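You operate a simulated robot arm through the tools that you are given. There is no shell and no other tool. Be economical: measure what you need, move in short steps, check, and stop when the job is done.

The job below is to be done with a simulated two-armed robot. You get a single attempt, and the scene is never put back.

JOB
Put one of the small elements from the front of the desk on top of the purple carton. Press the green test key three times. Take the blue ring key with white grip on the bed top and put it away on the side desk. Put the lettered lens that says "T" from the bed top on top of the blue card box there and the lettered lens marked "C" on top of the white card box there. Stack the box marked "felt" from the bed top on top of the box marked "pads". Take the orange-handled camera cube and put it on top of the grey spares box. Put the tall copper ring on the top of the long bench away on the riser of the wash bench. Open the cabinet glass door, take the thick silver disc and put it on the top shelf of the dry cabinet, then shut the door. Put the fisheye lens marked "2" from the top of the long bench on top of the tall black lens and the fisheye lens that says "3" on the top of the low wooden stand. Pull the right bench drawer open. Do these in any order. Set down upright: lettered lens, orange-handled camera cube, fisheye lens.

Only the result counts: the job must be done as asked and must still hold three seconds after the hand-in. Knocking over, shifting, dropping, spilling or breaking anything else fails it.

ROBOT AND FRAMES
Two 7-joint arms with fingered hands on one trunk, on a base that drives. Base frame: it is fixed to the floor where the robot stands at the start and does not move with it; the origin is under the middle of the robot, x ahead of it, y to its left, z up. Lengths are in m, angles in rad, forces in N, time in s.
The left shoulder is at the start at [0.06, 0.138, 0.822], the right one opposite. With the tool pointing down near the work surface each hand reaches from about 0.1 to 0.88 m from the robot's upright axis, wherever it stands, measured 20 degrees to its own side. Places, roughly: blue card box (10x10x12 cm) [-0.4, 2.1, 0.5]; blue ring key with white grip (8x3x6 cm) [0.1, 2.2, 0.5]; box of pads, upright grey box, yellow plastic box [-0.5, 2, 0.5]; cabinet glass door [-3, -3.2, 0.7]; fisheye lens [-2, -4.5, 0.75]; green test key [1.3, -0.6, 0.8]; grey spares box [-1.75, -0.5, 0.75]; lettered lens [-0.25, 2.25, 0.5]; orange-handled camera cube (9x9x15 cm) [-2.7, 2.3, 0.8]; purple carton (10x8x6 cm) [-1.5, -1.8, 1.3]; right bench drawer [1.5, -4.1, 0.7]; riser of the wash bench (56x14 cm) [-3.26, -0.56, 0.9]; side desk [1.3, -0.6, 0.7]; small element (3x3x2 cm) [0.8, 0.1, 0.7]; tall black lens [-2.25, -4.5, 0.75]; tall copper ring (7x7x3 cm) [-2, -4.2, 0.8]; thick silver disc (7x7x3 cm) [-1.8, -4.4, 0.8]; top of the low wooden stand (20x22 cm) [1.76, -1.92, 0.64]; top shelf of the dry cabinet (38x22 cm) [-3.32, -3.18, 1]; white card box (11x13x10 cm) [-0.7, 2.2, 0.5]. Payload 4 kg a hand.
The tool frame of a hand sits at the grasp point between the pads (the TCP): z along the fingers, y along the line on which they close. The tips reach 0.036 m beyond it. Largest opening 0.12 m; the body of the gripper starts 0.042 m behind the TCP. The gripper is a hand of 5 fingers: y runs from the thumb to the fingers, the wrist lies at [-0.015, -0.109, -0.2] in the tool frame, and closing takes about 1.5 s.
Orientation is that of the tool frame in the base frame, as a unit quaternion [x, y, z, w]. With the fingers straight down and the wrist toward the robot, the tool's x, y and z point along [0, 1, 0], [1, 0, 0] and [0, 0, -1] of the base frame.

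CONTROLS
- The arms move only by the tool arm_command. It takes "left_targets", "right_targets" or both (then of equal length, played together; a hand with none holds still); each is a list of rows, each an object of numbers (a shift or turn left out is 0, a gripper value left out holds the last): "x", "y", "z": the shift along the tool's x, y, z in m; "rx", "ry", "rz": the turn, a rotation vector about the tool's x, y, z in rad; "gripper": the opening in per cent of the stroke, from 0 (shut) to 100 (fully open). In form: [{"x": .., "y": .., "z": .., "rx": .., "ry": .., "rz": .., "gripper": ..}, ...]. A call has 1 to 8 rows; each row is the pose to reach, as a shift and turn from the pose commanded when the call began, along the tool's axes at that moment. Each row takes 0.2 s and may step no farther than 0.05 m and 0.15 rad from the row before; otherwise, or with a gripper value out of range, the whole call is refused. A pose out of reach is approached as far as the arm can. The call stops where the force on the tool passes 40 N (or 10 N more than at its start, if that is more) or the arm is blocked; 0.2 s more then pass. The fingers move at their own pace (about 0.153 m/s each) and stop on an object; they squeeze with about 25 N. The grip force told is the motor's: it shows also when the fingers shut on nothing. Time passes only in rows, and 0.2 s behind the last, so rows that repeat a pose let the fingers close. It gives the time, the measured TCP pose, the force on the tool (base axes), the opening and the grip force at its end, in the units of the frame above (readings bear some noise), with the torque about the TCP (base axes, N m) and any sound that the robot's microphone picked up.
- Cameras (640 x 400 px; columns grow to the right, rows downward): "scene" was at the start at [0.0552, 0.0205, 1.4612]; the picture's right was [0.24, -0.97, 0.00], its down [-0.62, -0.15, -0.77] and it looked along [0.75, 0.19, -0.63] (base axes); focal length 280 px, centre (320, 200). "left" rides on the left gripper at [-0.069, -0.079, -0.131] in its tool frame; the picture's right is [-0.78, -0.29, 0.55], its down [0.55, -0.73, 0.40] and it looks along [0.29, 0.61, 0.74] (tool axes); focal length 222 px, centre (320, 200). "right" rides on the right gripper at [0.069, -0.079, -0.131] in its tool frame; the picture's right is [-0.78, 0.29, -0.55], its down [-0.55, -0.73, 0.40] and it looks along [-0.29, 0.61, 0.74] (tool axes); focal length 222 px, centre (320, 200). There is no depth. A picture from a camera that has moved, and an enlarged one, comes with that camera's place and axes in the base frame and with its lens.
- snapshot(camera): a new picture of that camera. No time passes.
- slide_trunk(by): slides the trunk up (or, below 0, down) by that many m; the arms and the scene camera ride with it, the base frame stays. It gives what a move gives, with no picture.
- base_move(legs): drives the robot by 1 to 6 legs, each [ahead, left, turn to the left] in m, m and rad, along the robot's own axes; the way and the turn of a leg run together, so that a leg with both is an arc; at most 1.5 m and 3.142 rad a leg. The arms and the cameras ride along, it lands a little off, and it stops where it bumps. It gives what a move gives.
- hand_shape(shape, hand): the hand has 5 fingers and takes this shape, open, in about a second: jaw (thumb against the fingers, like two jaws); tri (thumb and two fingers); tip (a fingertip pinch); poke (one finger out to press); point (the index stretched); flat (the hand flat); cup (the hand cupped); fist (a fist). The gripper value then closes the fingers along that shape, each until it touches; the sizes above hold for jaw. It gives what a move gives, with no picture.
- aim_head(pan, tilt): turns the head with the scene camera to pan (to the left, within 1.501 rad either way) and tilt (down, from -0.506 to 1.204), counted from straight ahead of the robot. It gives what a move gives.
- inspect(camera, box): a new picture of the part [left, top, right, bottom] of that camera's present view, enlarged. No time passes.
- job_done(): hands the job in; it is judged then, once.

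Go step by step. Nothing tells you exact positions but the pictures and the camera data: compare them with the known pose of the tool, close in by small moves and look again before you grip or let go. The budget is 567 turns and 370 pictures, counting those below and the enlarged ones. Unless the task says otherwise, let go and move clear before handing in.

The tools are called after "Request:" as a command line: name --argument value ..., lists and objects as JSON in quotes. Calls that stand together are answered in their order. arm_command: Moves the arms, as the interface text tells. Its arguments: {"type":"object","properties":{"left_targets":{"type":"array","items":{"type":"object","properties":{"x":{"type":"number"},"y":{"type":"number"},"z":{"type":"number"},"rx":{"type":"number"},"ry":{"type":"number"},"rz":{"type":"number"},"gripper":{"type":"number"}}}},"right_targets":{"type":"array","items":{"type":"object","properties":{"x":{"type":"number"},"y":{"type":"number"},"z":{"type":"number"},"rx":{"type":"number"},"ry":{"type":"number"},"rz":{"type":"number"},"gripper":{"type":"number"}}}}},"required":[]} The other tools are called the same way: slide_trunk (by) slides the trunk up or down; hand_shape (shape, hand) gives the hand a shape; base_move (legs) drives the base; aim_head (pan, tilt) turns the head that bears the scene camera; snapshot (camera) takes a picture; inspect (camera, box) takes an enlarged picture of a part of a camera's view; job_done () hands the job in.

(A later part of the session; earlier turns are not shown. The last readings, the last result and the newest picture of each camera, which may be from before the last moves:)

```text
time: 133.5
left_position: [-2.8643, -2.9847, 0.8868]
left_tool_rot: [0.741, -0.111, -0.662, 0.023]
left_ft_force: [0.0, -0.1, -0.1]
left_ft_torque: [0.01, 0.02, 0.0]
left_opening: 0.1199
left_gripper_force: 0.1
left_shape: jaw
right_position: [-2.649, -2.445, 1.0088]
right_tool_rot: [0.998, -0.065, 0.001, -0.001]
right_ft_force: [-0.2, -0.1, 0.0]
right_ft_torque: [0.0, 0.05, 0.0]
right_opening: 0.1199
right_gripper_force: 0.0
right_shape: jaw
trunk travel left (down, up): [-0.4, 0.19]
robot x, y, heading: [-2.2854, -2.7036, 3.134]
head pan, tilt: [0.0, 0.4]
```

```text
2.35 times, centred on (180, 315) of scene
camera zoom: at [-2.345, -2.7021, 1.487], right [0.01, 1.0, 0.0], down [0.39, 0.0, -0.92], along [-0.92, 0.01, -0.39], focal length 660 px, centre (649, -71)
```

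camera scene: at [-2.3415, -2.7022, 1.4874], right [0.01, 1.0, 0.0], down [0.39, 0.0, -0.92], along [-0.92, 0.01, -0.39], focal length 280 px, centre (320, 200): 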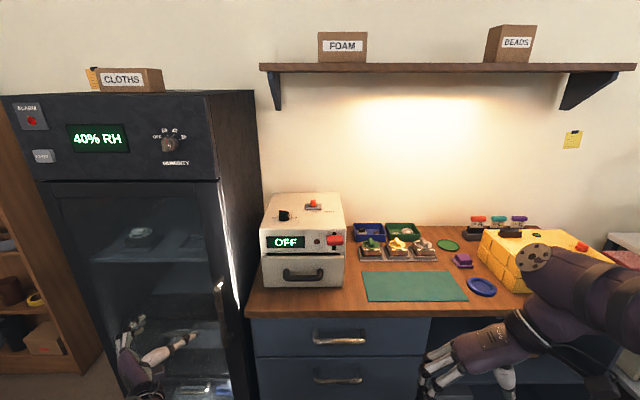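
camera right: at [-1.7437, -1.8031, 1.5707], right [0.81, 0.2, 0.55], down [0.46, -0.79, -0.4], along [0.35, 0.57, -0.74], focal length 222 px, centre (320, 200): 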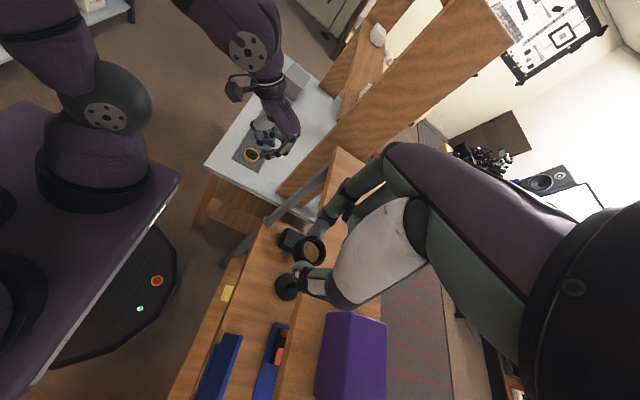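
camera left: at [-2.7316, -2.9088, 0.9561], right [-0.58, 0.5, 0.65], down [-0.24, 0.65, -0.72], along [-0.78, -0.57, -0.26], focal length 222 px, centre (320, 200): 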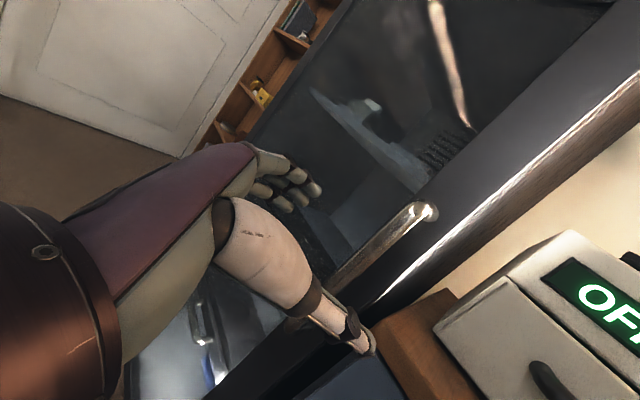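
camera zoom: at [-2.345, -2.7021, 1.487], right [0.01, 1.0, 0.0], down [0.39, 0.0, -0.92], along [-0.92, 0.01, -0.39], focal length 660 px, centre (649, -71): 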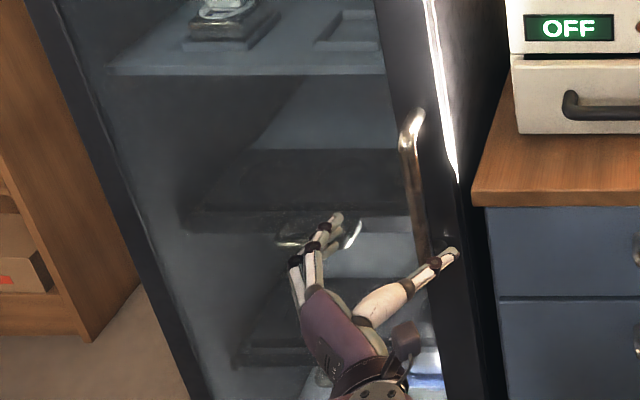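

The bar is between thumb and fingers. I move in and close on it.

Request:
arm_command --left_targets '[{"z": 0.04, "y": 0.004}, {"z": 0.07, "y": 0.008}, {"z": 0.09, "y": 0.01}]'

Request:
snapshot --camera "left"

```text
time: 134.3
left_position: [-2.9541, -2.9833, 0.8781]
left_tool_rot: [0.741, -0.111, -0.662, 0.024]
left_ft_force: [0.0, -0.3, -0.4]
left_ft_torque: [-0.01, 0.0, -0.01]
left_opening: 0.1202
left_gripper_force: 0.1
left_shape: jaw
right_position: [-2.6496, -2.4447, 1.01]
right_tool_rot: [0.998, -0.064, 0.0, -0.001]
right_ft_force: [0.6, -1.5, -0.9]
right_ft_torque: [0.03, 0.02, -0.01]
right_opening: 0.1203
right_gripper_force: 0.0
right_shape: jaw
trunk travel left (down, up): [-0.4, 0.19]
robot x, y, heading: [-2.2825, -2.6979, 3.129]
head pan, tilt: [0.0, 0.4]
```

```text
312 pictures are left
camera left: at [-2.8213, -2.9065, 0.9479], right [-0.58, 0.5, 0.64], down [-0.24, 0.65, -0.72], along [-0.78, -0.57, -0.26], focal length 222 px, centre (320, 200)
```

left: 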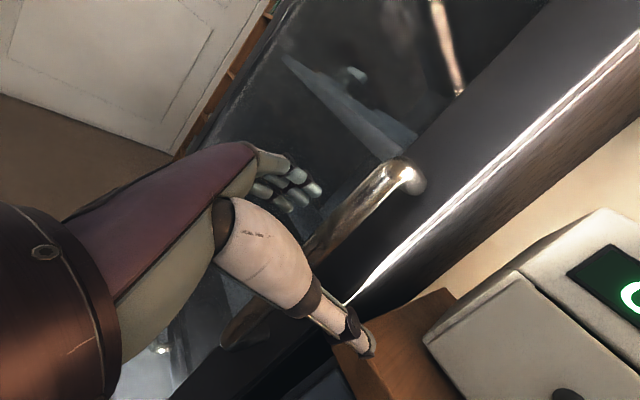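

Request:
arm_command --left_targets '[{"z": 0.01, "gripper": 60}, {"z": 0.015, "gripper": 30}, {"z": 0.015, "gripper": 0}, {"z": 0.015, "gripper": 0}, {"z": 0.015, "gripper": 0}, {"z": 0.015, "gripper": 0}]'

Request:
snapshot --camera "left"

```text
time: 135.7
left_position: [-2.969, -2.9808, 0.8761]
left_tool_rot: [0.741, -0.112, -0.661, 0.023]
left_ft_force: [-0.8, 3.6, -0.8]
left_ft_torque: [-0.05, 0.05, 0.03]
left_opening: 0.0
left_gripper_force: 24.6
left_shape: jaw
right_position: [-2.6495, -2.4447, 1.0092]
right_tool_rot: [0.998, -0.065, 0.0, 0.0]
right_ft_force: [-0.3, 0.3, -0.4]
right_ft_torque: [0.01, -0.01, -0.02]
right_opening: 0.1198
right_gripper_force: 0.1
right_shape: jaw
trunk travel left (down, up): [-0.4, 0.19]
robot x, y, heading: [-2.2818, -2.7023, 3.133]
head pan, tilt: [0.0, 0.4]
```

```text
311 pictures are left
camera left: at [-2.8362, -2.9047, 0.9464], right [-0.58, 0.5, 0.65], down [-0.24, 0.65, -0.72], along [-0.78, -0.57, -0.26], focal length 222 px, centre (320, 200)
```

left: 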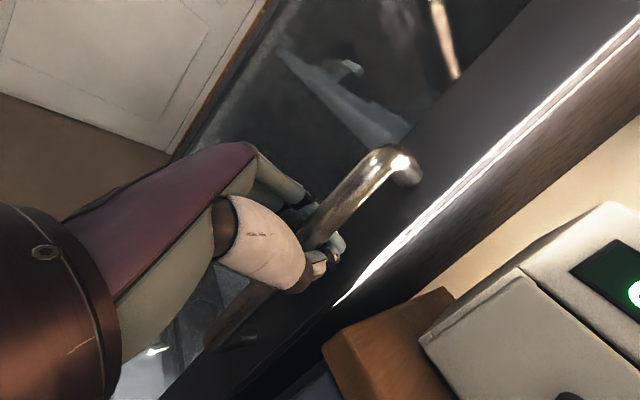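

The fingers wrap the bar. I pull along the door's arc.

Request:
arm_command --left_targets '[{"z": -0.022, "y": 0.001, "x": 0.003}, {"z": -0.045, "y": 0.002, "x": 0.006}, {"z": -0.067, "y": 0.005, "x": 0.009}, {"z": -0.089, "y": 0.009, "x": 0.0125}, {"z": -0.111, "y": 0.014, "x": 0.016}, {"z": -0.1335, "y": 0.0195, "x": 0.02}]'

Request:
snapshot --camera "scene"

```text
time: 137.1
left_position: [-2.8363, -3.0205, 0.8779]
left_tool_rot: [0.741, -0.111, -0.662, 0.026]
left_ft_force: [3.7, 6.6, 0.5]
left_ft_torque: [-0.01, 0.06, 0.01]
left_opening: 0.0002
left_gripper_force: 24.6
left_shape: jaw
right_position: [-2.6479, -2.4456, 1.0086]
right_tool_rot: [0.998, -0.065, 0.0, 0.0]
right_ft_force: [-0.4, 0.9, 1.1]
right_ft_torque: [-0.01, 0.01, -0.01]
right_opening: 0.1199
right_gripper_force: 0.0
right_shape: jaw
trunk travel left (down, up): [-0.4, 0.19]
robot x, y, heading: [-2.2849, -2.7024, 3.132]
head pan, tilt: [0.0, 0.4]
```

```text
310 pictures are left
camera scene: at [-2.3438, -2.7021, 1.487], right [0.01, 1.0, 0.0], down [0.39, 0.0, -0.92], along [-0.92, 0.01, -0.39], focal length 280 px, centre (320, 200)
```

scene: 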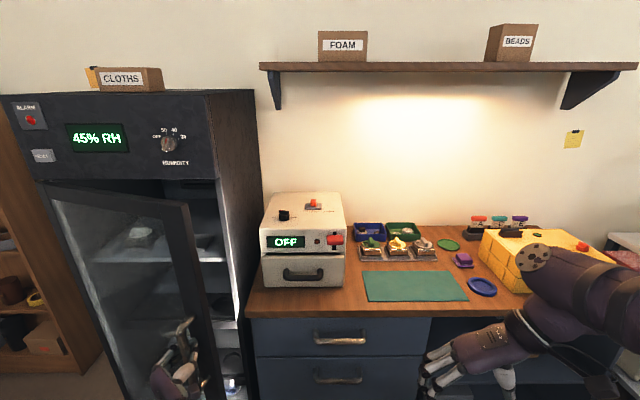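

It opens well. I continue pulling with the base itself, following the arc.

Request:
base_move --legs '[[-0.05, 0.03, 0], [-0.047, 0.031, 0], [-0.041, 0.038, 0], [-0.038, 0.044, 0]]'

Request:
snapshot --camera "scene"

Request:
snapshot --camera "left"

```text
time: 139.7
left_position: [-2.6904, -3.1334, 0.8784]
left_tool_rot: [0.742, -0.108, -0.661, 0.026]
left_ft_force: [0.5, -0.1, -0.4]
left_ft_torque: [-0.02, 0.04, -0.02]
left_opening: 0.0001
left_gripper_force: 25.5
left_shape: jaw
right_position: [-2.508, -2.5577, 1.0094]
right_tool_rot: [0.998, -0.06, -0.001, 0.0]
right_ft_force: [-0.2, 0.8, 1.0]
right_ft_torque: [0.0, -0.05, 0.02]
right_opening: 0.1202
right_gripper_force: 0.0
right_shape: jaw
trunk travel left (down, up): [-0.4, 0.19]
robot x, y, heading: [-2.1415, -2.8133, -3.142]
head pan, tilt: [0.0, 0.4]
stopped in leg 4: the robot was blocked; the commanded pose is now the measured one
```

```text
309 pictures are left
camera scene: at [-2.2012, -2.8127, 1.4869], right [0.0, 1.0, 0.0], down [0.39, 0.0, -0.92], along [-0.92, 0.0, -0.39], focal length 280 px, centre (320, 200)
```

scene: 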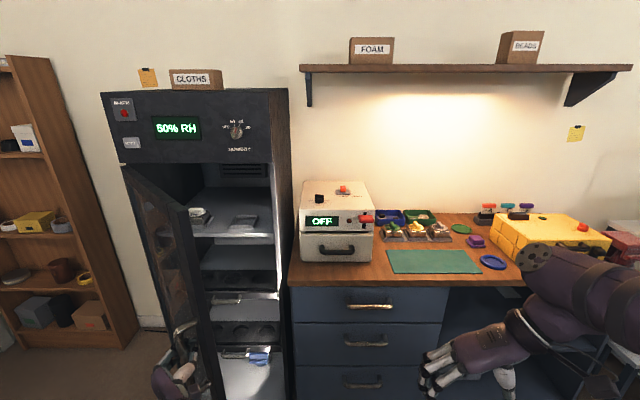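

```text
308 pictures are left
camera left: at [-2.5586, -3.0566, 0.947], right [-0.58, 0.49, 0.65], down [-0.24, 0.65, -0.72], along [-0.78, -0.58, -0.26], focal length 222 px, centre (320, 200)
```

left: 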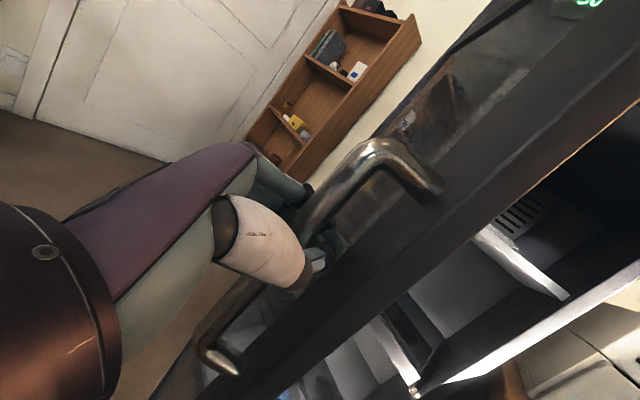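

Door is about 45° open. I release the bar, back the hand out, then push the door wider from its inside edge.

Request:
arm_command --left_targets '[{"gripper": 50}, {"gripper": 100}, {"gripper": 100}, {"gripper": 100}, {"z": -0.03}, {"z": -0.06}, {"z": -0.09}]'

Request:
snapshot --camera "left"

Request:
snapshot --camera "scene"

```text
time: 141.2
left_position: [-2.6804, -3.1351, 0.8779]
left_tool_rot: [0.742, -0.108, -0.662, 0.025]
left_ft_force: [0.3, 0.0, 0.3]
left_ft_torque: [-0.01, -0.01, -0.02]
left_opening: 0.1196
left_gripper_force: 0.0
left_shape: jaw
left hand out of reach, approached as far as the arm can: row 5, 6, 7
right_position: [-2.5079, -2.5581, 1.0105]
right_tool_rot: [0.998, -0.061, 0.0, 0.0]
right_ft_force: [0.0, 0.1, -0.2]
right_ft_torque: [-0.02, 0.01, 0.02]
right_opening: 0.1199
right_gripper_force: 0.0
right_shape: jaw
trunk travel left (down, up): [-0.4, 0.19]
robot x, y, heading: [-2.143, -2.8136, -3.147]
head pan, tilt: [0.0, 0.4]
```

```text
307 pictures are left
camera left: at [-2.5483, -3.058, 0.9482], right [-0.58, 0.49, 0.65], down [-0.24, 0.65, -0.72], along [-0.78, -0.58, -0.26], focal length 222 px, centre (320, 200)
```

left: 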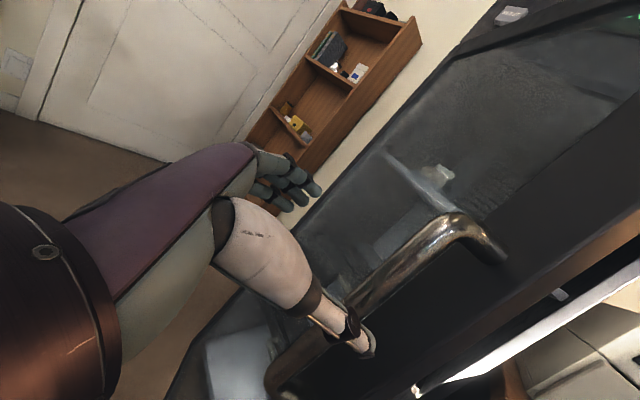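

```text
306 pictures are left
camera scene: at [-2.2011, -2.8132, 1.4869], right [0.0, 1.0, 0.0], down [0.39, 0.0, -0.92], along [-0.92, 0.0, -0.39], focal length 280 px, centre (320, 200)
```

scene: 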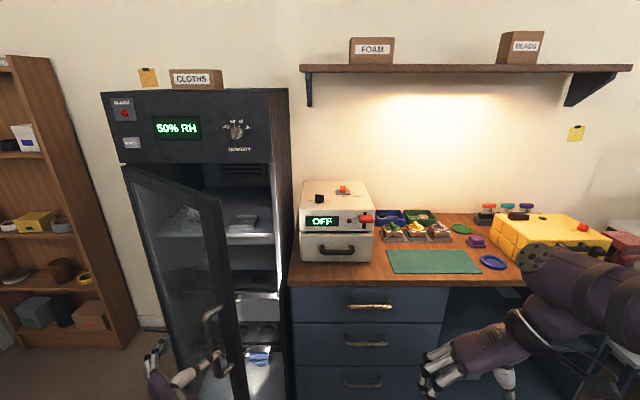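

Request:
base_move --legs '[[-0.08, 0, 0]]'

Request:
aim_head --pan 0.5 --tilt 0.7

Request:
snapshot --camera "scene"

```text
time: 142.0
left_position: [-2.6802, -3.1333, 0.8786]
left_tool_rot: [0.742, -0.11, -0.661, 0.026]
left_ft_force: [0.7, -0.1, 0.5]
left_ft_torque: [0.0, 0.05, 0.0]
left_opening: 0.1199
left_gripper_force: 0.0
left_shape: jaw
right_position: [-2.5072, -2.5567, 1.0103]
right_tool_rot: [0.998, -0.061, -0.001, 0.0]
right_ft_force: [-0.1, 0.5, 0.2]
right_ft_torque: [0.0, 0.02, 0.0]
right_opening: 0.1198
right_gripper_force: 0.0
right_shape: jaw
trunk travel left (down, up): [-0.4, 0.19]
robot x, y, heading: [-2.14, -2.8114, 3.141]
head pan, tilt: [0.0, 0.4]
stopped in leg 1: the robot was blocked; the commanded pose is now the measured one
```

```text
time: 142.9
left_position: [-2.68, -3.1323, 0.8777]
left_tool_rot: [0.742, -0.109, -0.661, 0.025]
left_ft_force: [0.2, -0.1, 0.8]
left_ft_torque: [0.01, 0.0, -0.01]
left_opening: 0.1195
left_gripper_force: 0.0
left_shape: jaw
right_position: [-2.507, -2.5575, 1.0103]
right_tool_rot: [0.998, -0.061, -0.001, 0.0]
right_ft_force: [0.1, -0.5, -0.8]
right_ft_torque: [0.01, 0.0, 0.04]
right_opening: 0.1198
right_gripper_force: 0.0
right_shape: jaw
trunk travel left (down, up): [-0.4, 0.19]
robot x, y, heading: [-2.1391, -2.8127, 3.14]
head pan, tilt: [0.499, 0.7]
```

```text
305 pictures are left
camera scene: at [-2.1829, -2.853, 1.4601], right [-0.48, 0.88, 0.0], down [0.57, 0.31, -0.77], along [-0.67, -0.36, -0.64], focal length 280 px, centre (320, 200)
```

scene: 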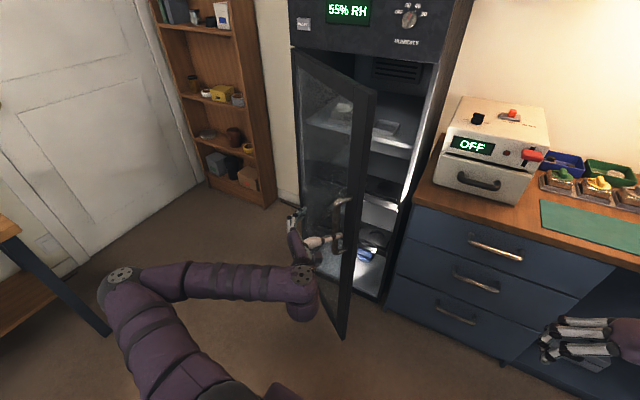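

The base's rear touches the bench, so I'll swing the door with a base turn to the left instead: re-grip loosely, then turn.

Request:
arm_command --left_targets '[{"gripper": 60}, {"gripper": 30}, {"gripper": 20}, {"gripper": 20}, {"gripper": 20}]'

Request:
base_move --legs '[[0.02, 0, 0.12], [0.0, 0, 0.15]]'

Request:
snapshot --camera "scene"

```text
time: 144.1
left_position: [-2.6806, -3.1336, 0.8783]
left_tool_rot: [0.741, -0.109, -0.662, 0.025]
left_ft_force: [-0.9, -0.8, 0.1]
left_ft_torque: [0.0, -0.02, 0.01]
left_opening: 0.0243
left_gripper_force: 0.1
left_shape: jaw
right_position: [-2.5076, -2.5572, 1.0097]
right_tool_rot: [0.998, -0.061, -0.002, 0.0]
right_ft_force: [-0.2, 0.2, 0.4]
right_ft_torque: [-0.03, 0.01, 0.02]
right_opening: 0.1201
right_gripper_force: 0.0
right_shape: jaw
trunk travel left (down, up): [-0.4, 0.19]
robot x, y, heading: [-2.1423, -2.8129, 3.142]
head pan, tilt: [0.499, 0.7]
```

```text
time: 145.7
left_position: [-2.5939, -3.2686, 0.8781]
left_tool_rot: [0.749, -0.007, -0.652, 0.115]
left_ft_force: [-1.2, 0.1, 0.7]
left_ft_torque: [0.03, -0.02, 0.02]
left_opening: 0.0243
left_gripper_force: 0.2
left_shape: jaw
right_position: [-2.5824, -2.668, 1.0101]
right_tool_rot: [0.997, 0.076, 0.0, 0.0]
right_ft_force: [-0.3, -0.4, -0.4]
right_ft_torque: [0.0, -0.04, 0.0]
right_opening: 0.1199
right_gripper_force: 0.0
right_shape: jaw
trunk travel left (down, up): [-0.4, 0.19]
robot x, y, heading: [-2.1619, -2.8121, -2.868]
head pan, tilt: [0.499, 0.7]
```

```text
304 pictures are left
camera scene: at [-2.19, -2.865, 1.4601], right [-0.7, 0.72, 0.0], down [0.46, 0.45, -0.76], along [-0.55, -0.53, -0.64], focal length 280 px, centre (320, 200)
```

scene: 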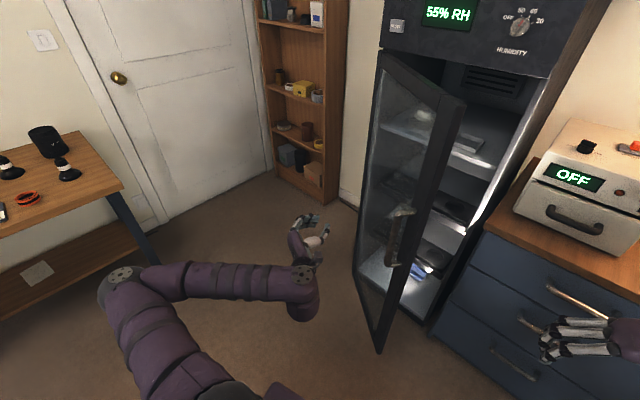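

The hand slipped off the bar; the door is about 30° open. I'll move the left hand out of the door's sweep and bring the right hand to the inside of the door edge to push it.

Request:
arm_command --left_targets '[{"y": 0.03, "rx": 0.086, "ry": 0.086, "rz": 0.086}, {"y": 0.06, "rx": 0.172, "ry": 0.172, "rz": 0.172}, {"y": 0.09, "rx": 0.258, "ry": 0.258, "rz": 0.258}, {"y": 0.12, "rx": 0.344, "ry": 0.344, "rz": 0.344}, {"y": 0.15, "rx": 0.43, "ry": 0.43, "rz": 0.43}, {"y": 0.18, "rx": 0.516, "ry": 0.516, "rz": 0.516}, {"y": 0.21, "rx": 0.602, "ry": 0.602, "rz": 0.602}, {"y": 0.24, "rx": 0.688, "ry": 0.688, "rz": 0.688}]' --right_targets '[{"x": -0.04, "y": 0.0, "gripper": 0}, {"x": -0.08, "y": 0.02, "gripper": 0}, {"x": -0.12, "y": 0.05}, {"x": -0.16, "y": 0.08}, {"x": -0.2, "y": 0.11, "z": 0.02}, {"x": -0.24, "y": 0.14, "z": 0.04}, {"x": -0.28, "y": 0.165, "z": 0.06}, {"x": -0.315, "y": 0.19, "z": 0.06}]'

Request:
snapshot --camera "scene"

```text
refused: row 5 steps farther than a row can; nothing moved
```

```text
303 pictures are left
camera scene: at [-2.19, -2.865, 1.4601], right [-0.7, 0.72, 0.0], down [0.46, 0.45, -0.76], along [-0.55, -0.53, -0.64], focal length 280 px, centre (320, 200)
```

scene: 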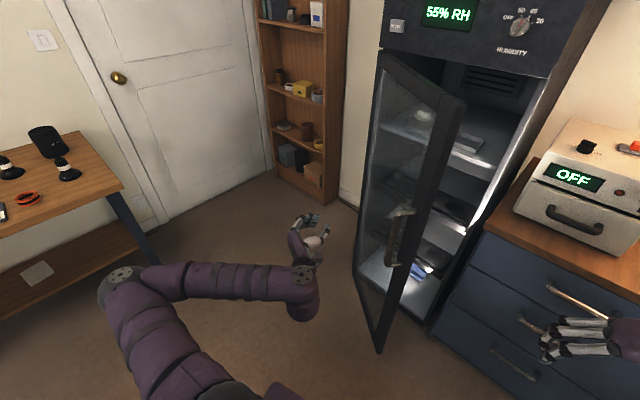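

Request:
arm_command --left_targets '[{"y": 0.03, "rx": 0.086, "ry": 0.086, "rz": 0.086}, {"y": 0.06, "rx": 0.172, "ry": 0.172, "rz": 0.172}, {"y": 0.09, "rx": 0.258, "ry": 0.258, "rz": 0.258}, {"y": 0.12, "rx": 0.344, "ry": 0.344, "rz": 0.344}, {"y": 0.15, "rx": 0.43, "ry": 0.43, "rz": 0.43}, {"y": 0.18, "rx": 0.516, "ry": 0.516, "rz": 0.516}, {"y": 0.21, "rx": 0.602, "ry": 0.602, "rz": 0.602}, {"y": 0.24, "rx": 0.688, "ry": 0.688, "rz": 0.688}]' --right_targets '[{"x": -0.042, "y": 0.0, "gripper": 0}, {"x": -0.084, "y": 0.02, "gripper": 0}, {"x": -0.124, "y": 0.045}, {"x": -0.164, "y": 0.07}, {"x": -0.202, "y": 0.098, "z": 0.01}, {"x": -0.24, "y": 0.126, "z": 0.02}, {"x": -0.278, "y": 0.154, "z": 0.03}, {"x": -0.315, "y": 0.182, "z": 0.04}]'

Request:
snapshot --camera "scene"

```text
time: 147.5
left_position: [-2.5621, -3.5028, 0.9214]
left_tool_rot: [0.866, -0.424, -0.256, 0.065]
left_ft_force: [0.3, 0.4, 0.2]
left_ft_torque: [-0.02, -0.02, 0.0]
left_opening: 0.0244
left_gripper_force: 0.1
left_shape: jaw
right_position: [-2.8687, -2.8946, 0.9678]
right_tool_rot: [0.997, 0.075, 0.0, 0.001]
right_ft_force: [-0.5, -0.4, 0.4]
right_ft_torque: [0.0, -0.03, 0.0]
right_opening: 0.0
right_gripper_force: 24.9
right_shape: jaw
trunk travel left (down, up): [-0.4, 0.19]
robot x, y, heading: [-2.1604, -2.816, -2.869]
head pan, tilt: [0.499, 0.7]
```

```text
302 pictures are left
camera scene: at [-2.191, -2.8657, 1.46], right [-0.7, 0.72, 0.0], down [0.46, 0.45, -0.76], along [-0.55, -0.53, -0.64], focal length 280 px, centre (320, 200)
```

scene: 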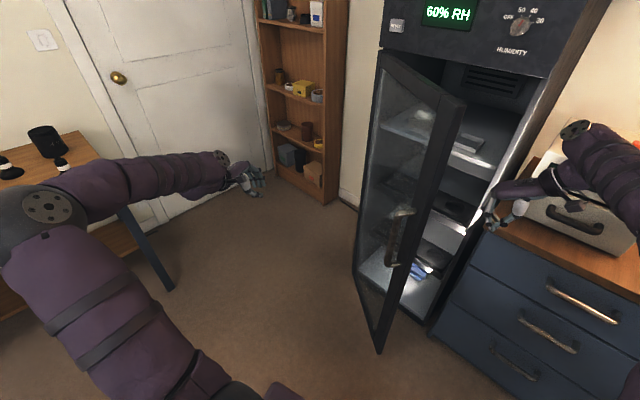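

I push the door wider from the inside.

Request:
arm_command --right_targets '[{"y": 0.05}, {"y": 0.1}, {"y": 0.15}, {"y": 0.2}, {"y": 0.25, "x": 0.01}, {"y": 0.29, "x": 0.03}, {"y": 0.33, "x": 0.05}, {"y": 0.37, "x": 0.08}]'

Request:
snapshot --camera "scene"

```text
refused: row 5 steps farther than a row can; nothing moved
```

```text
301 pictures are left
camera scene: at [-2.191, -2.8657, 1.46], right [-0.7, 0.72, 0.0], down [0.46, 0.45, -0.76], along [-0.55, -0.53, -0.64], focal length 280 px, centre (320, 200)
```

scene: 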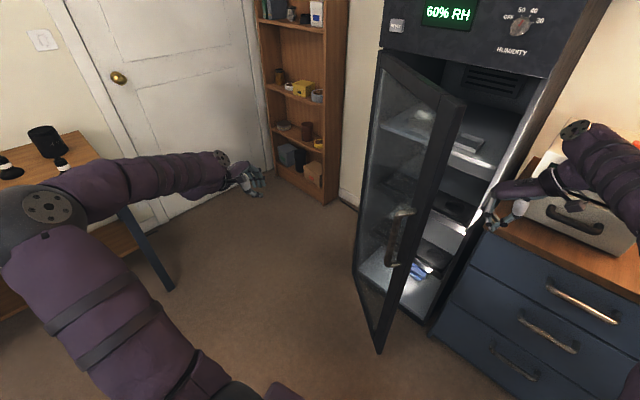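

Request:
arm_command --right_targets '[{"y": 0.045}, {"y": 0.09}, {"y": 0.135}, {"y": 0.18}, {"y": 0.22, "x": 0.01}, {"y": 0.26, "x": 0.03}, {"y": 0.3, "x": 0.05}, {"y": 0.34, "x": 0.075}]'

Request:
snapshot --camera "scene"

```text
time: 149.3
left_position: [-2.5615, -3.502, 0.923]
left_tool_rot: [0.866, -0.423, -0.257, 0.065]
left_ft_force: [0.5, 0.2, -0.7]
left_ft_torque: [-0.01, -0.03, 0.0]
left_opening: 0.0243
left_gripper_force: 0.1
left_shape: jaw
right_position: [-2.7403, -3.2187, 0.9676]
right_tool_rot: [0.997, 0.075, -0.001, 0.0]
right_ft_force: [0.7, -0.1, 0.1]
right_ft_torque: [-0.01, 0.03, -0.01]
right_opening: 0.0
right_gripper_force: 25.2
right_shape: jaw
trunk travel left (down, up): [-0.4, 0.19]
robot x, y, heading: [-2.1582, -2.8121, -2.87]
head pan, tilt: [0.499, 0.7]
```

```text
300 pictures are left
camera scene: at [-2.1897, -2.8654, 1.4601], right [-0.7, 0.72, 0.0], down [0.46, 0.45, -0.76], along [-0.55, -0.53, -0.64], focal length 280 px, centre (320, 200)
```

scene: 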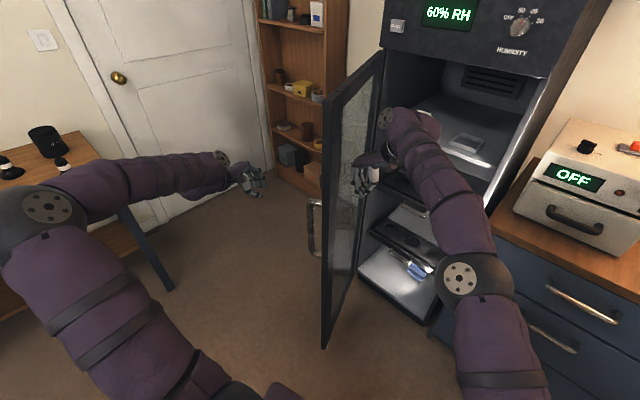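

Request:
arm_command --right_targets '[{"y": 0.04, "x": 0.01}, {"y": 0.08, "x": 0.02}, {"y": 0.12, "x": 0.03}, {"y": 0.16, "x": 0.04}, {"y": 0.2, "x": 0.05}]'

Request:
snapshot --camera "scene"

```text
time: 150.5
left_position: [-2.5616, -3.5012, 0.9236]
left_tool_rot: [0.866, -0.424, -0.257, 0.066]
left_ft_force: [-0.2, 0.7, 0.1]
left_ft_torque: [0.0, -0.01, 0.02]
left_opening: 0.0241
left_gripper_force: 0.0
left_shape: jaw
right_position: [-2.6378, -3.3229, 0.9494]
right_tool_rot: [0.997, 0.074, 0.0, 0.001]
right_ft_force: [-0.5, -0.8, 0.0]
right_ft_torque: [0.0, -0.01, 0.03]
right_opening: 0.0
right_gripper_force: 25.0
right_shape: jaw
right hand out of reach, approached as far as the arm can: row 1, 2, 3, 4, 5
trunk travel left (down, up): [-0.4, 0.19]
robot x, y, heading: [-2.1614, -2.8151, -2.865]
head pan, tilt: [0.499, 0.7]
```

```text
299 pictures are left
camera scene: at [-2.1908, -2.8643, 1.4601], right [-0.7, 0.72, 0.0], down [0.46, 0.45, -0.76], along [-0.55, -0.53, -0.64], focal length 280 px, centre (320, 200)
```

scene: 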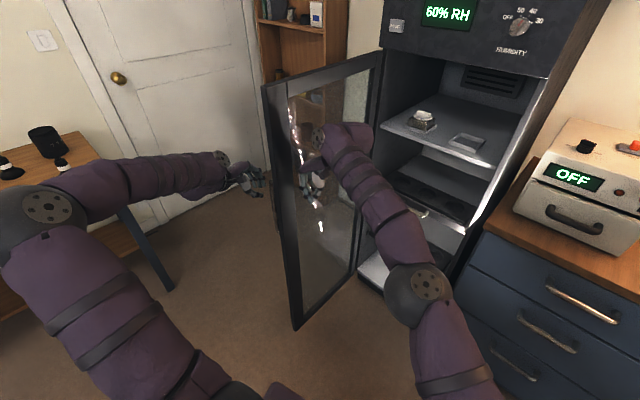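

The door stands open about 90° and the top shelf is accessible. I retract the right hand, tidy the left, and look at the long bench.

Request:
arm_command --right_targets '[{"x": 0.01, "y": -0.045}, {"x": 0.03, "y": -0.085}, {"x": 0.06, "y": -0.12}, {"x": 0.09, "y": -0.155}, {"x": 0.12, "y": -0.19}, {"x": 0.15, "y": -0.22}, {"x": 0.18, "y": -0.25, "gripper": 100}, {"x": 0.21, "y": -0.28, "gripper": 100}]'

Request:
base_move --legs '[[0, 0, 1.295], [0.72, 0.15, 0]]'

Request:
aim_head --pan 0 --tilt 0.7

Request:
snapshot --camera "scene"

```text
time: 152.3
left_position: [-2.5606, -3.5041, 0.9219]
left_tool_rot: [0.867, -0.422, -0.257, 0.066]
left_ft_force: [1.8, -0.7, 0.4]
left_ft_torque: [-0.03, 0.03, 0.01]
left_opening: 0.0245
left_gripper_force: 0.0
left_shape: jaw
right_position: [-2.6371, -3.3262, 0.9493]
right_tool_rot: [0.997, 0.076, -0.001, 0.001]
right_ft_force: [0.3, -0.6, 1.0]
right_ft_torque: [0.02, 0.0, -0.01]
right_opening: 0.1196
right_gripper_force: 0.0
right_shape: jaw
right hand out of reach, approached as far as the arm can: row 1, 2, 3, 4, 5, 6, 7, 8
trunk travel left (down, up): [-0.4, 0.19]
robot x, y, heading: [-2.1569, -2.8148, -2.872]
head pan, tilt: [0.499, 0.7]
```

```text
time: 159.5
left_position: [-1.4637, -4.1051, 0.9227]
left_tool_rot: [0.946, 0.184, -0.165, 0.208]
left_ft_force: [-0.1, -0.1, 0.2]
left_ft_torque: [0.0, -0.01, 0.03]
left_opening: 0.0243
left_gripper_force: 0.0
left_shape: jaw
right_position: [-1.6569, -4.1296, 0.9483]
right_tool_rot: [0.752, 0.66, -0.001, 0.0]
right_ft_force: [0.5, 0.4, 0.7]
right_ft_torque: [-0.02, -0.01, 0.01]
right_opening: 0.12
right_gripper_force: 0.0
right_shape: jaw
trunk travel left (down, up): [-0.4, 0.19]
robot x, y, heading: [-2.0142, -3.5314, -1.578]
head pan, tilt: [0.499, 0.7]
```

```text
time: 160.4
left_position: [-1.4637, -4.1054, 0.923]
left_tool_rot: [0.946, 0.183, -0.166, 0.208]
left_ft_force: [-0.3, 0.6, -0.7]
left_ft_torque: [0.02, 0.0, -0.03]
left_opening: 0.0242
left_gripper_force: 0.1
left_shape: jaw
right_position: [-1.6564, -4.13, 0.9488]
right_tool_rot: [0.751, 0.66, -0.001, 0.001]
right_ft_force: [0.2, -0.1, 0.1]
right_ft_torque: [-0.04, -0.01, 0.0]
right_opening: 0.12
right_gripper_force: 0.1
right_shape: jaw
trunk travel left (down, up): [-0.4, 0.19]
robot x, y, heading: [-2.0137, -3.5302, -1.585]
head pan, tilt: [0.0, 0.7]
```

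```text
298 pictures are left
camera scene: at [-2.0133, -3.5849, 1.4601], right [-1.0, 0.01, 0.0], down [0.01, 0.64, -0.76], along [-0.01, -0.76, -0.64], focal length 280 px, centre (320, 200)
```

scene: 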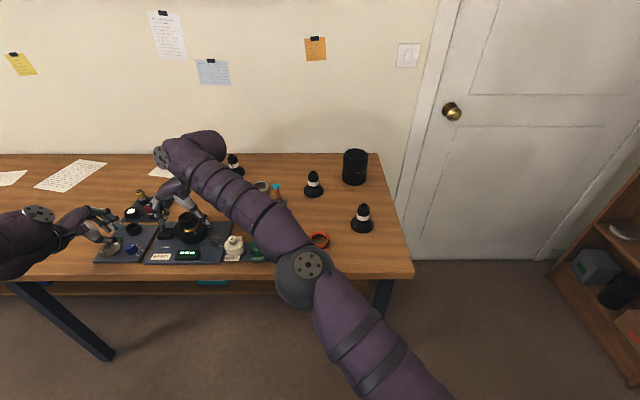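

Nothing seems disturbed, but the right hand stayed extended. I lift it and draw it back to its side.

Request:
arm_command --right_targets '[{"z": -0.04}, {"z": -0.08}, {"z": -0.08, "y": -0.04}, {"z": -0.08, "y": -0.08}, {"z": -0.08, "y": -0.12}, {"z": -0.08, "y": -0.16}, {"z": -0.08, "y": -0.2, "x": 0.01}, {"z": -0.08, "y": -0.24, "x": 0.03}]'

Request:
aim_head --pan -1.2 --tilt 0.5

Request:
snapshot --camera "scene"

```text
time: 162.2
left_position: [-1.4653, -4.105, 0.9233]
left_tool_rot: [0.946, 0.184, -0.166, 0.208]
left_ft_force: [-0.3, -0.3, 0.7]
left_ft_torque: [0.03, 0.0, 0.02]
left_opening: 0.0243
left_gripper_force: 0.0
left_shape: jaw
right_position: [-1.8915, -4.0673, 1.0275]
right_tool_rot: [0.751, 0.66, -0.001, 0.0]
right_ft_force: [1.0, -0.7, -0.4]
right_ft_torque: [-0.01, -0.01, 0.0]
right_opening: 0.1201
right_gripper_force: 0.0
right_shape: jaw
right hand out of reach, approached as far as the arm can: row 1, 2
trunk travel left (down, up): [-0.4, 0.19]
robot x, y, heading: [-2.0174, -3.527, -1.578]
head pan, tilt: [0.0, 0.7]
```

```text
time: 163.6
left_position: [-1.4635, -4.1049, 0.9219]
left_tool_rot: [0.947, 0.183, -0.166, 0.207]
left_ft_force: [0.0, -0.2, 0.8]
left_ft_torque: [0.0, -0.03, 0.01]
left_opening: 0.024
left_gripper_force: 0.1
left_shape: jaw
right_position: [-1.8887, -4.0675, 1.0268]
right_tool_rot: [0.751, 0.66, -0.001, 0.001]
right_ft_force: [0.3, -0.1, -0.6]
right_ft_torque: [0.04, -0.02, 0.0]
right_opening: 0.12
right_gripper_force: 0.0
right_shape: jaw
trunk travel left (down, up): [-0.4, 0.19]
robot x, y, heading: [-2.0152, -3.5313, -1.581]
head pan, tilt: [-1.201, 0.499]
```

```text
297 pictures are left
camera scene: at [-2.0978, -3.5321, 1.4778], right [-0.35, 0.94, 0.0], down [0.45, 0.17, -0.88], along [-0.82, -0.31, -0.48], focal length 280 px, centre (320, 200)
```

scene: 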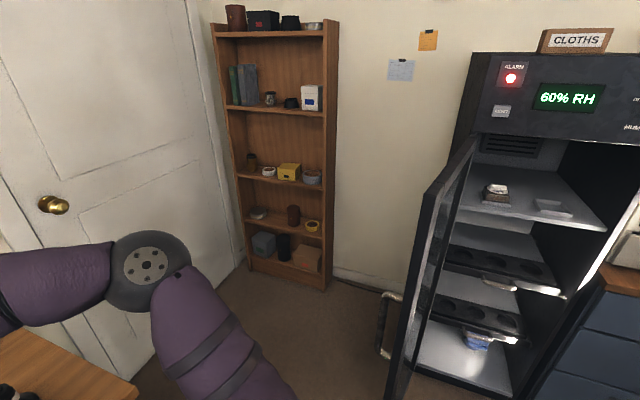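

The door is still open at 90°. Now I straighten the left hand, draw both hands back and view the bench.

Request:
arm_command --left_targets '[{"x": 0.007, "y": -0.03, "z": -0.027, "rx": 0.085, "ry": 0.068, "rz": 0.075}, {"x": 0.014, "y": -0.06, "z": -0.054, "rx": 0.17, "ry": 0.135, "rz": 0.15}, {"x": 0.022, "y": -0.09, "z": -0.08, "rx": 0.254, "ry": 0.203, "rz": 0.225}, {"x": 0.029, "y": -0.12, "z": -0.107, "rx": 0.339, "ry": 0.27, "rz": 0.3}, {"x": 0.036, "y": -0.152, "z": -0.134, "rx": 0.424, "ry": 0.338, "rz": 0.375}, {"x": 0.036, "y": -0.152, "z": -0.134, "rx": 0.424, "ry": 0.338, "rz": 0.375, "gripper": 100}]' --right_targets '[{"y": -0.04, "x": 0.02}, {"y": -0.08, "x": 0.04}, {"y": -0.12, "x": 0.06}, {"y": -0.16, "x": 0.08}, {"y": -0.2, "x": 0.1}, {"y": -0.24, "x": 0.12}]'

Request:
aim_head --pan 0 --tilt 0.7

Request:
snapshot --camera "scene"

Request:
inspect --camera "scene" --box '[80, 140, 400, 280]'

```text
time: 165.0
left_position: [-1.4629, -3.9044, 0.9724]
left_tool_rot: [1.0, -0.002, 0.001, -0.002]
left_ft_force: [-0.3, -0.4, 0.3]
left_ft_torque: [0.0, -0.01, -0.01]
left_opening: 0.1196
left_gripper_force: 0.1
left_shape: jaw
right_position: [-2.1104, -3.9199, 1.0293]
right_tool_rot: [0.752, 0.659, 0.0, 0.003]
right_ft_force: [-0.2, -0.3, -0.3]
right_ft_torque: [-0.02, -0.05, 0.0]
right_opening: 0.12
right_gripper_force: 0.1
right_shape: jaw
trunk travel left (down, up): [-0.4, 0.19]
robot x, y, heading: [-2.0164, -3.5305, -1.578]
head pan, tilt: [-1.201, 0.499]
```

```text
time: 166.4
left_position: [-1.4625, -3.9049, 0.9729]
left_tool_rot: [1.0, -0.001, 0.0, -0.001]
left_ft_force: [0.4, -0.2, 0.3]
left_ft_torque: [0.0, -0.01, 0.0]
left_opening: 0.1198
left_gripper_force: 0.0
left_shape: jaw
right_position: [-2.1115, -3.9199, 1.0274]
right_tool_rot: [0.751, 0.66, 0.0, 0.001]
right_ft_force: [0.7, 0.5, -0.5]
right_ft_torque: [0.02, -0.04, -0.03]
right_opening: 0.12
right_gripper_force: 0.1
right_shape: jaw
trunk travel left (down, up): [-0.4, 0.19]
robot x, y, heading: [-2.0128, -3.5275, -1.583]
head pan, tilt: [0.0, 0.7]
```

```text
296 pictures are left
camera scene: at [-2.0136, -3.5847, 1.4601], right [-1.0, 0.01, 0.0], down [0.01, 0.64, -0.77], along [-0.01, -0.76, -0.64], focal length 280 px, centre (320, 200)
```

scene: 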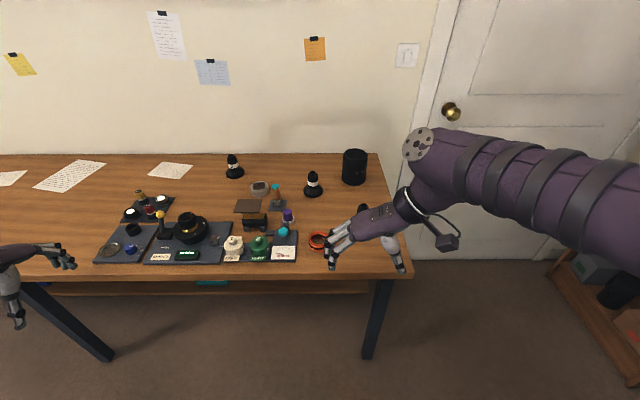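

```text
2.00 times, centred on (240, 210) of scene
camera zoom: at [-2.0136, -3.5847, 1.4601], right [-1.0, 0.01, 0.0], down [0.01, 0.64, -0.77], along [-0.01, -0.76, -0.64], focal length 561 px, centre (480, 180)
```

zoom: 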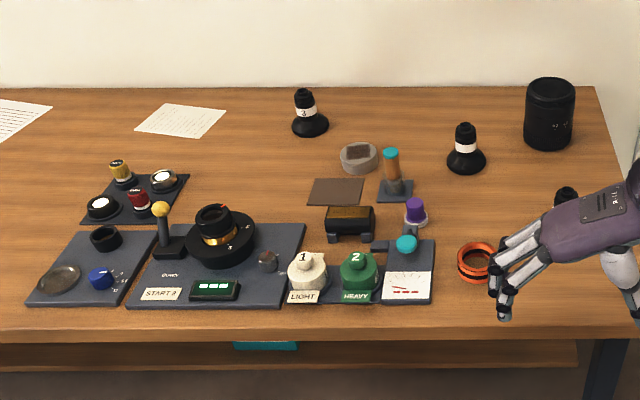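

I move the right hand out of the view to read the lens numbers.

Request:
arm_command --right_targets '[{"y": -0.04, "x": 0.025}, {"y": -0.08, "x": 0.05}, {"y": -0.12, "x": 0.075}, {"y": -0.16, "x": 0.1}, {"y": -0.2, "x": 0.12}, {"y": -0.24, "x": 0.14}]'

Request:
inspect --camera "scene" --box '[220, 140, 420, 265]'

```text
time: 167.8
left_position: [-1.4627, -3.9061, 0.9723]
left_tool_rot: [1.0, -0.001, 0.001, -0.001]
left_ft_force: [0.6, 0.5, -1.0]
left_ft_torque: [0.0, -0.01, 0.01]
left_opening: 0.1194
left_gripper_force: 0.0
left_shape: jaw
right_position: [-2.3327, -3.7467, 1.0259]
right_tool_rot: [0.751, 0.66, 0.0, 0.003]
right_ft_force: [0.0, 0.3, 0.1]
right_ft_torque: [0.01, 0.0, -0.04]
right_opening: 0.12
right_gripper_force: 0.0
right_shape: jaw
trunk travel left (down, up): [-0.4, 0.19]
robot x, y, heading: [-2.0159, -3.5324, -1.58]
head pan, tilt: [0.0, 0.7]
```

```text
3.20 times, centred on (320, 202) of scene
camera zoom: at [-2.0139, -3.5843, 1.4601], right [-1.0, 0.01, 0.0], down [0.01, 0.64, -0.77], along [-0.01, -0.77, -0.64], focal length 898 px, centre (320, 192)
```

zoom: 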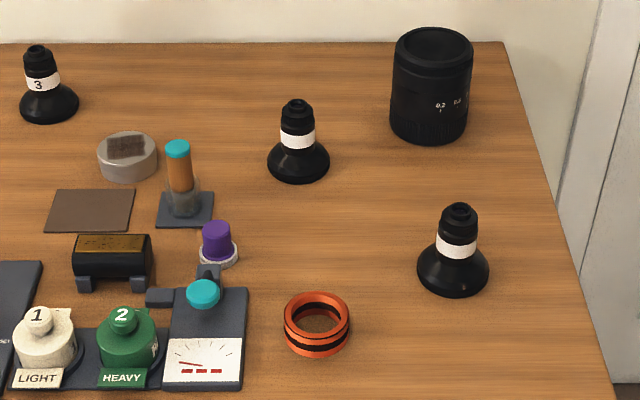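

The labels of the other two lenses face away. I'll extend the right hand so its camera looks at them from the right side.

Request:
arm_command --right_targets '[{"x": -0.045}, {"x": -0.09}, {"x": -0.135}, {"x": -0.18, "y": 0.01}, {"x": -0.225, "y": 0.02}, {"x": -0.27, "y": 0.02}, {"x": -0.315, "y": 0.03}, {"x": -0.36, "y": 0.03}]'

Request:
snapshot --camera "right"

```text
time: 169.6
left_position: [-1.4639, -3.9064, 0.972]
left_tool_rot: [1.0, -0.001, 0.0, -0.001]
left_ft_force: [-0.3, -0.2, 0.1]
left_ft_torque: [-0.01, -0.02, -0.01]
left_opening: 0.1195
left_gripper_force: 0.0
left_shape: jaw
right_position: [-2.3529, -4.1087, 1.0274]
right_tool_rot: [0.752, 0.659, 0.0, 0.0]
right_ft_force: [0.5, -0.2, 0.2]
right_ft_torque: [0.01, 0.0, -0.01]
right_opening: 0.1201
right_gripper_force: 0.1
right_shape: jaw
trunk travel left (down, up): [-0.4, 0.19]
robot x, y, heading: [-2.0164, -3.5292, -1.579]
head pan, tilt: [0.0, 0.7]
```

```text
293 pictures are left
camera right: at [-2.4209, -4.0295, 1.1595], right [0.19, -0.82, 0.55], down [-0.8, -0.45, -0.4], along [0.57, -0.36, -0.74], focal length 222 px, centre (320, 200)
```

right: 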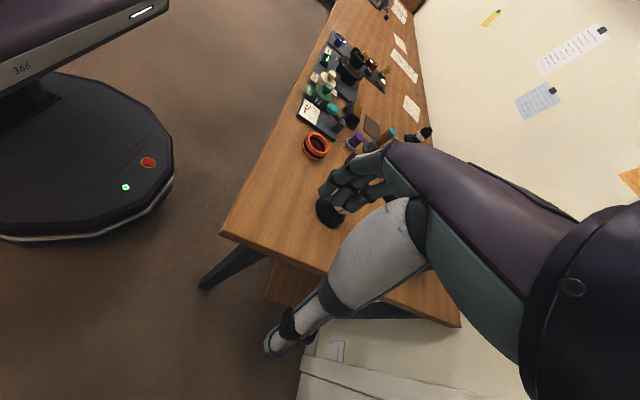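

Request:
arm_command --right_targets '[{"x": -0.02, "y": -0.04}, {"x": -0.04, "y": -0.08}, {"x": -0.06, "y": -0.12}, {"x": -0.07, "y": -0.14, "z": 0.04}]'

Request:
inspect --camera "right" --box '[240, 60, 480, 240]'

```text
time: 170.6
left_position: [-1.4626, -3.9049, 0.9722]
left_tool_rot: [1.0, -0.001, 0.0, -0.001]
left_ft_force: [0.5, -0.3, -0.5]
left_ft_torque: [-0.06, 0.01, -0.05]
left_opening: 0.1198
left_gripper_force: 0.0
left_shape: jaw
right_position: [-2.4853, -4.1422, 1.0086]
right_tool_rot: [0.752, 0.659, -0.001, -0.001]
right_ft_force: [0.2, 0.9, 0.3]
right_ft_torque: [0.01, 0.04, 0.0]
right_opening: 0.12
right_gripper_force: 0.0
right_shape: jaw
right hand out of reach, approached as far as the arm can: row 3, 4
trunk travel left (down, up): [-0.4, 0.19]
robot x, y, heading: [-2.0162, -3.5259, -1.58]
head pan, tilt: [0.0, 0.7]
```

```text
2.22 times, centred on (360, 150) of right
camera zoom: at [-2.5553, -4.0645, 1.1396], right [0.19, -0.82, 0.55], down [-0.8, -0.45, -0.39], along [0.57, -0.36, -0.74], focal length 494 px, centre (231, 311)
```

zoom: 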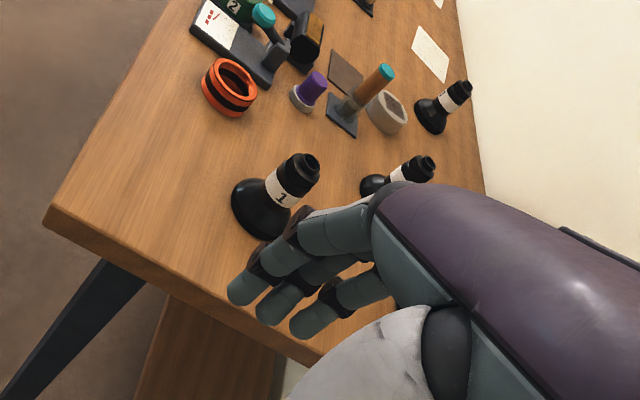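

Lens C is "1", the far left is "3", so the middle one should be "2". I retract the right hand, turn it back to a forward grip and move the base nearer.

Request:
arm_command --right_targets '[{"x": 0.04, "rz": 0.13}, {"x": 0.08, "rz": 0.26}, {"x": 0.12, "rz": 0.39}, {"x": 0.16, "y": 0.02, "rz": 0.52}, {"x": 0.2, "y": 0.04, "rz": 0.65}, {"x": 0.24, "y": 0.06, "rz": 0.78}, {"x": 0.28, "y": 0.08, "rz": 0.91}, {"x": 0.3, "y": 0.1, "rz": 1.04}]'

Request:
arm_command --right_targets '[{"rz": 0.13}, {"rz": 0.26}, {"rz": 0.4}]'

Request:
base_move --legs '[[0, 0.17, 0], [0.19, 0, 0]]'

Request:
snapshot --camera "right"

Request:
snapshot --camera "scene"

```text
time: 172.4
left_position: [-1.4622, -3.9045, 0.9711]
left_tool_rot: [1.0, -0.001, 0.0, 0.0]
left_ft_force: [1.0, 0.1, -0.4]
left_ft_torque: [0.02, -0.01, -0.02]
left_opening: 0.1199
left_gripper_force: 0.0
left_shape: jaw
right_position: [-2.346, -3.8602, 1.0103]
right_tool_rot: [0.98, 0.199, -0.001, 0.002]
right_ft_force: [0.0, -0.7, 0.1]
right_ft_torque: [0.01, 0.03, -0.01]
right_opening: 0.1198
right_gripper_force: 0.1
right_shape: jaw
trunk travel left (down, up): [-0.4, 0.19]
robot x, y, heading: [-2.0165, -3.5253, -1.578]
head pan, tilt: [0.0, 0.7]
```

```text
time: 173.2
left_position: [-1.4633, -3.905, 0.9722]
left_tool_rot: [1.0, -0.002, 0.0, 0.0]
left_ft_force: [0.4, -0.1, -0.3]
left_ft_torque: [0.0, 0.02, 0.03]
left_opening: 0.1196
left_gripper_force: 0.0
left_shape: jaw
right_position: [-2.3464, -3.8607, 1.0097]
right_tool_rot: [1.0, -0.001, 0.001, 0.001]
right_ft_force: [-0.1, -1.4, 0.3]
right_ft_torque: [-0.01, 0.02, 0.0]
right_opening: 0.12
right_gripper_force: 0.1
right_shape: jaw
trunk travel left (down, up): [-0.4, 0.19]
robot x, y, heading: [-2.0149, -3.5294, -1.579]
head pan, tilt: [0.0, 0.7]
```

```text
time: 175.8
left_position: [-1.2929, -4.0942, 0.9718]
left_tool_rot: [1.0, 0.0, 0.001, -0.001]
left_ft_force: [0.2, -0.7, 0.7]
left_ft_torque: [0.02, 0.02, 0.01]
left_opening: 0.12
left_gripper_force: 0.0
left_shape: jaw
right_position: [-2.1758, -4.0523, 1.0099]
right_tool_rot: [1.0, 0.002, 0.0, 0.001]
right_ft_force: [1.2, -1.1, 0.0]
right_ft_torque: [0.02, -0.02, 0.0]
right_opening: 0.1199
right_gripper_force: 0.1
right_shape: jaw
trunk travel left (down, up): [-0.4, 0.19]
robot x, y, heading: [-1.8464, -3.7214, -1.573]
head pan, tilt: [0.0, 0.7]
```

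```text
291 pictures are left
camera right: at [-2.1072, -3.9728, 1.1411], right [-0.78, -0.29, 0.55], down [-0.55, 0.73, -0.4], along [-0.28, -0.61, -0.74], focal length 222 px, centre (320, 200)
```

right: 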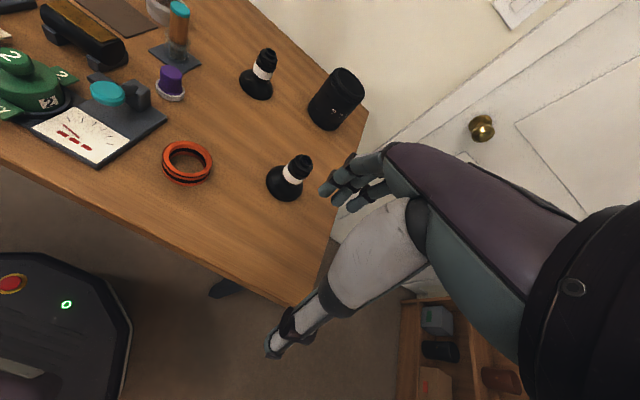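

```text
290 pictures are left
camera scene: at [-1.8437, -3.7753, 1.46], right [-1.0, 0.01, 0.0], down [0.0, 0.64, -0.76], along [-0.01, -0.76, -0.64], focal length 280 px, centre (320, 200)
```

scene: 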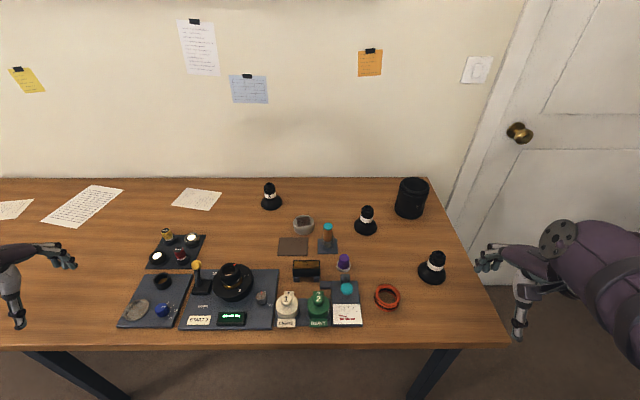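

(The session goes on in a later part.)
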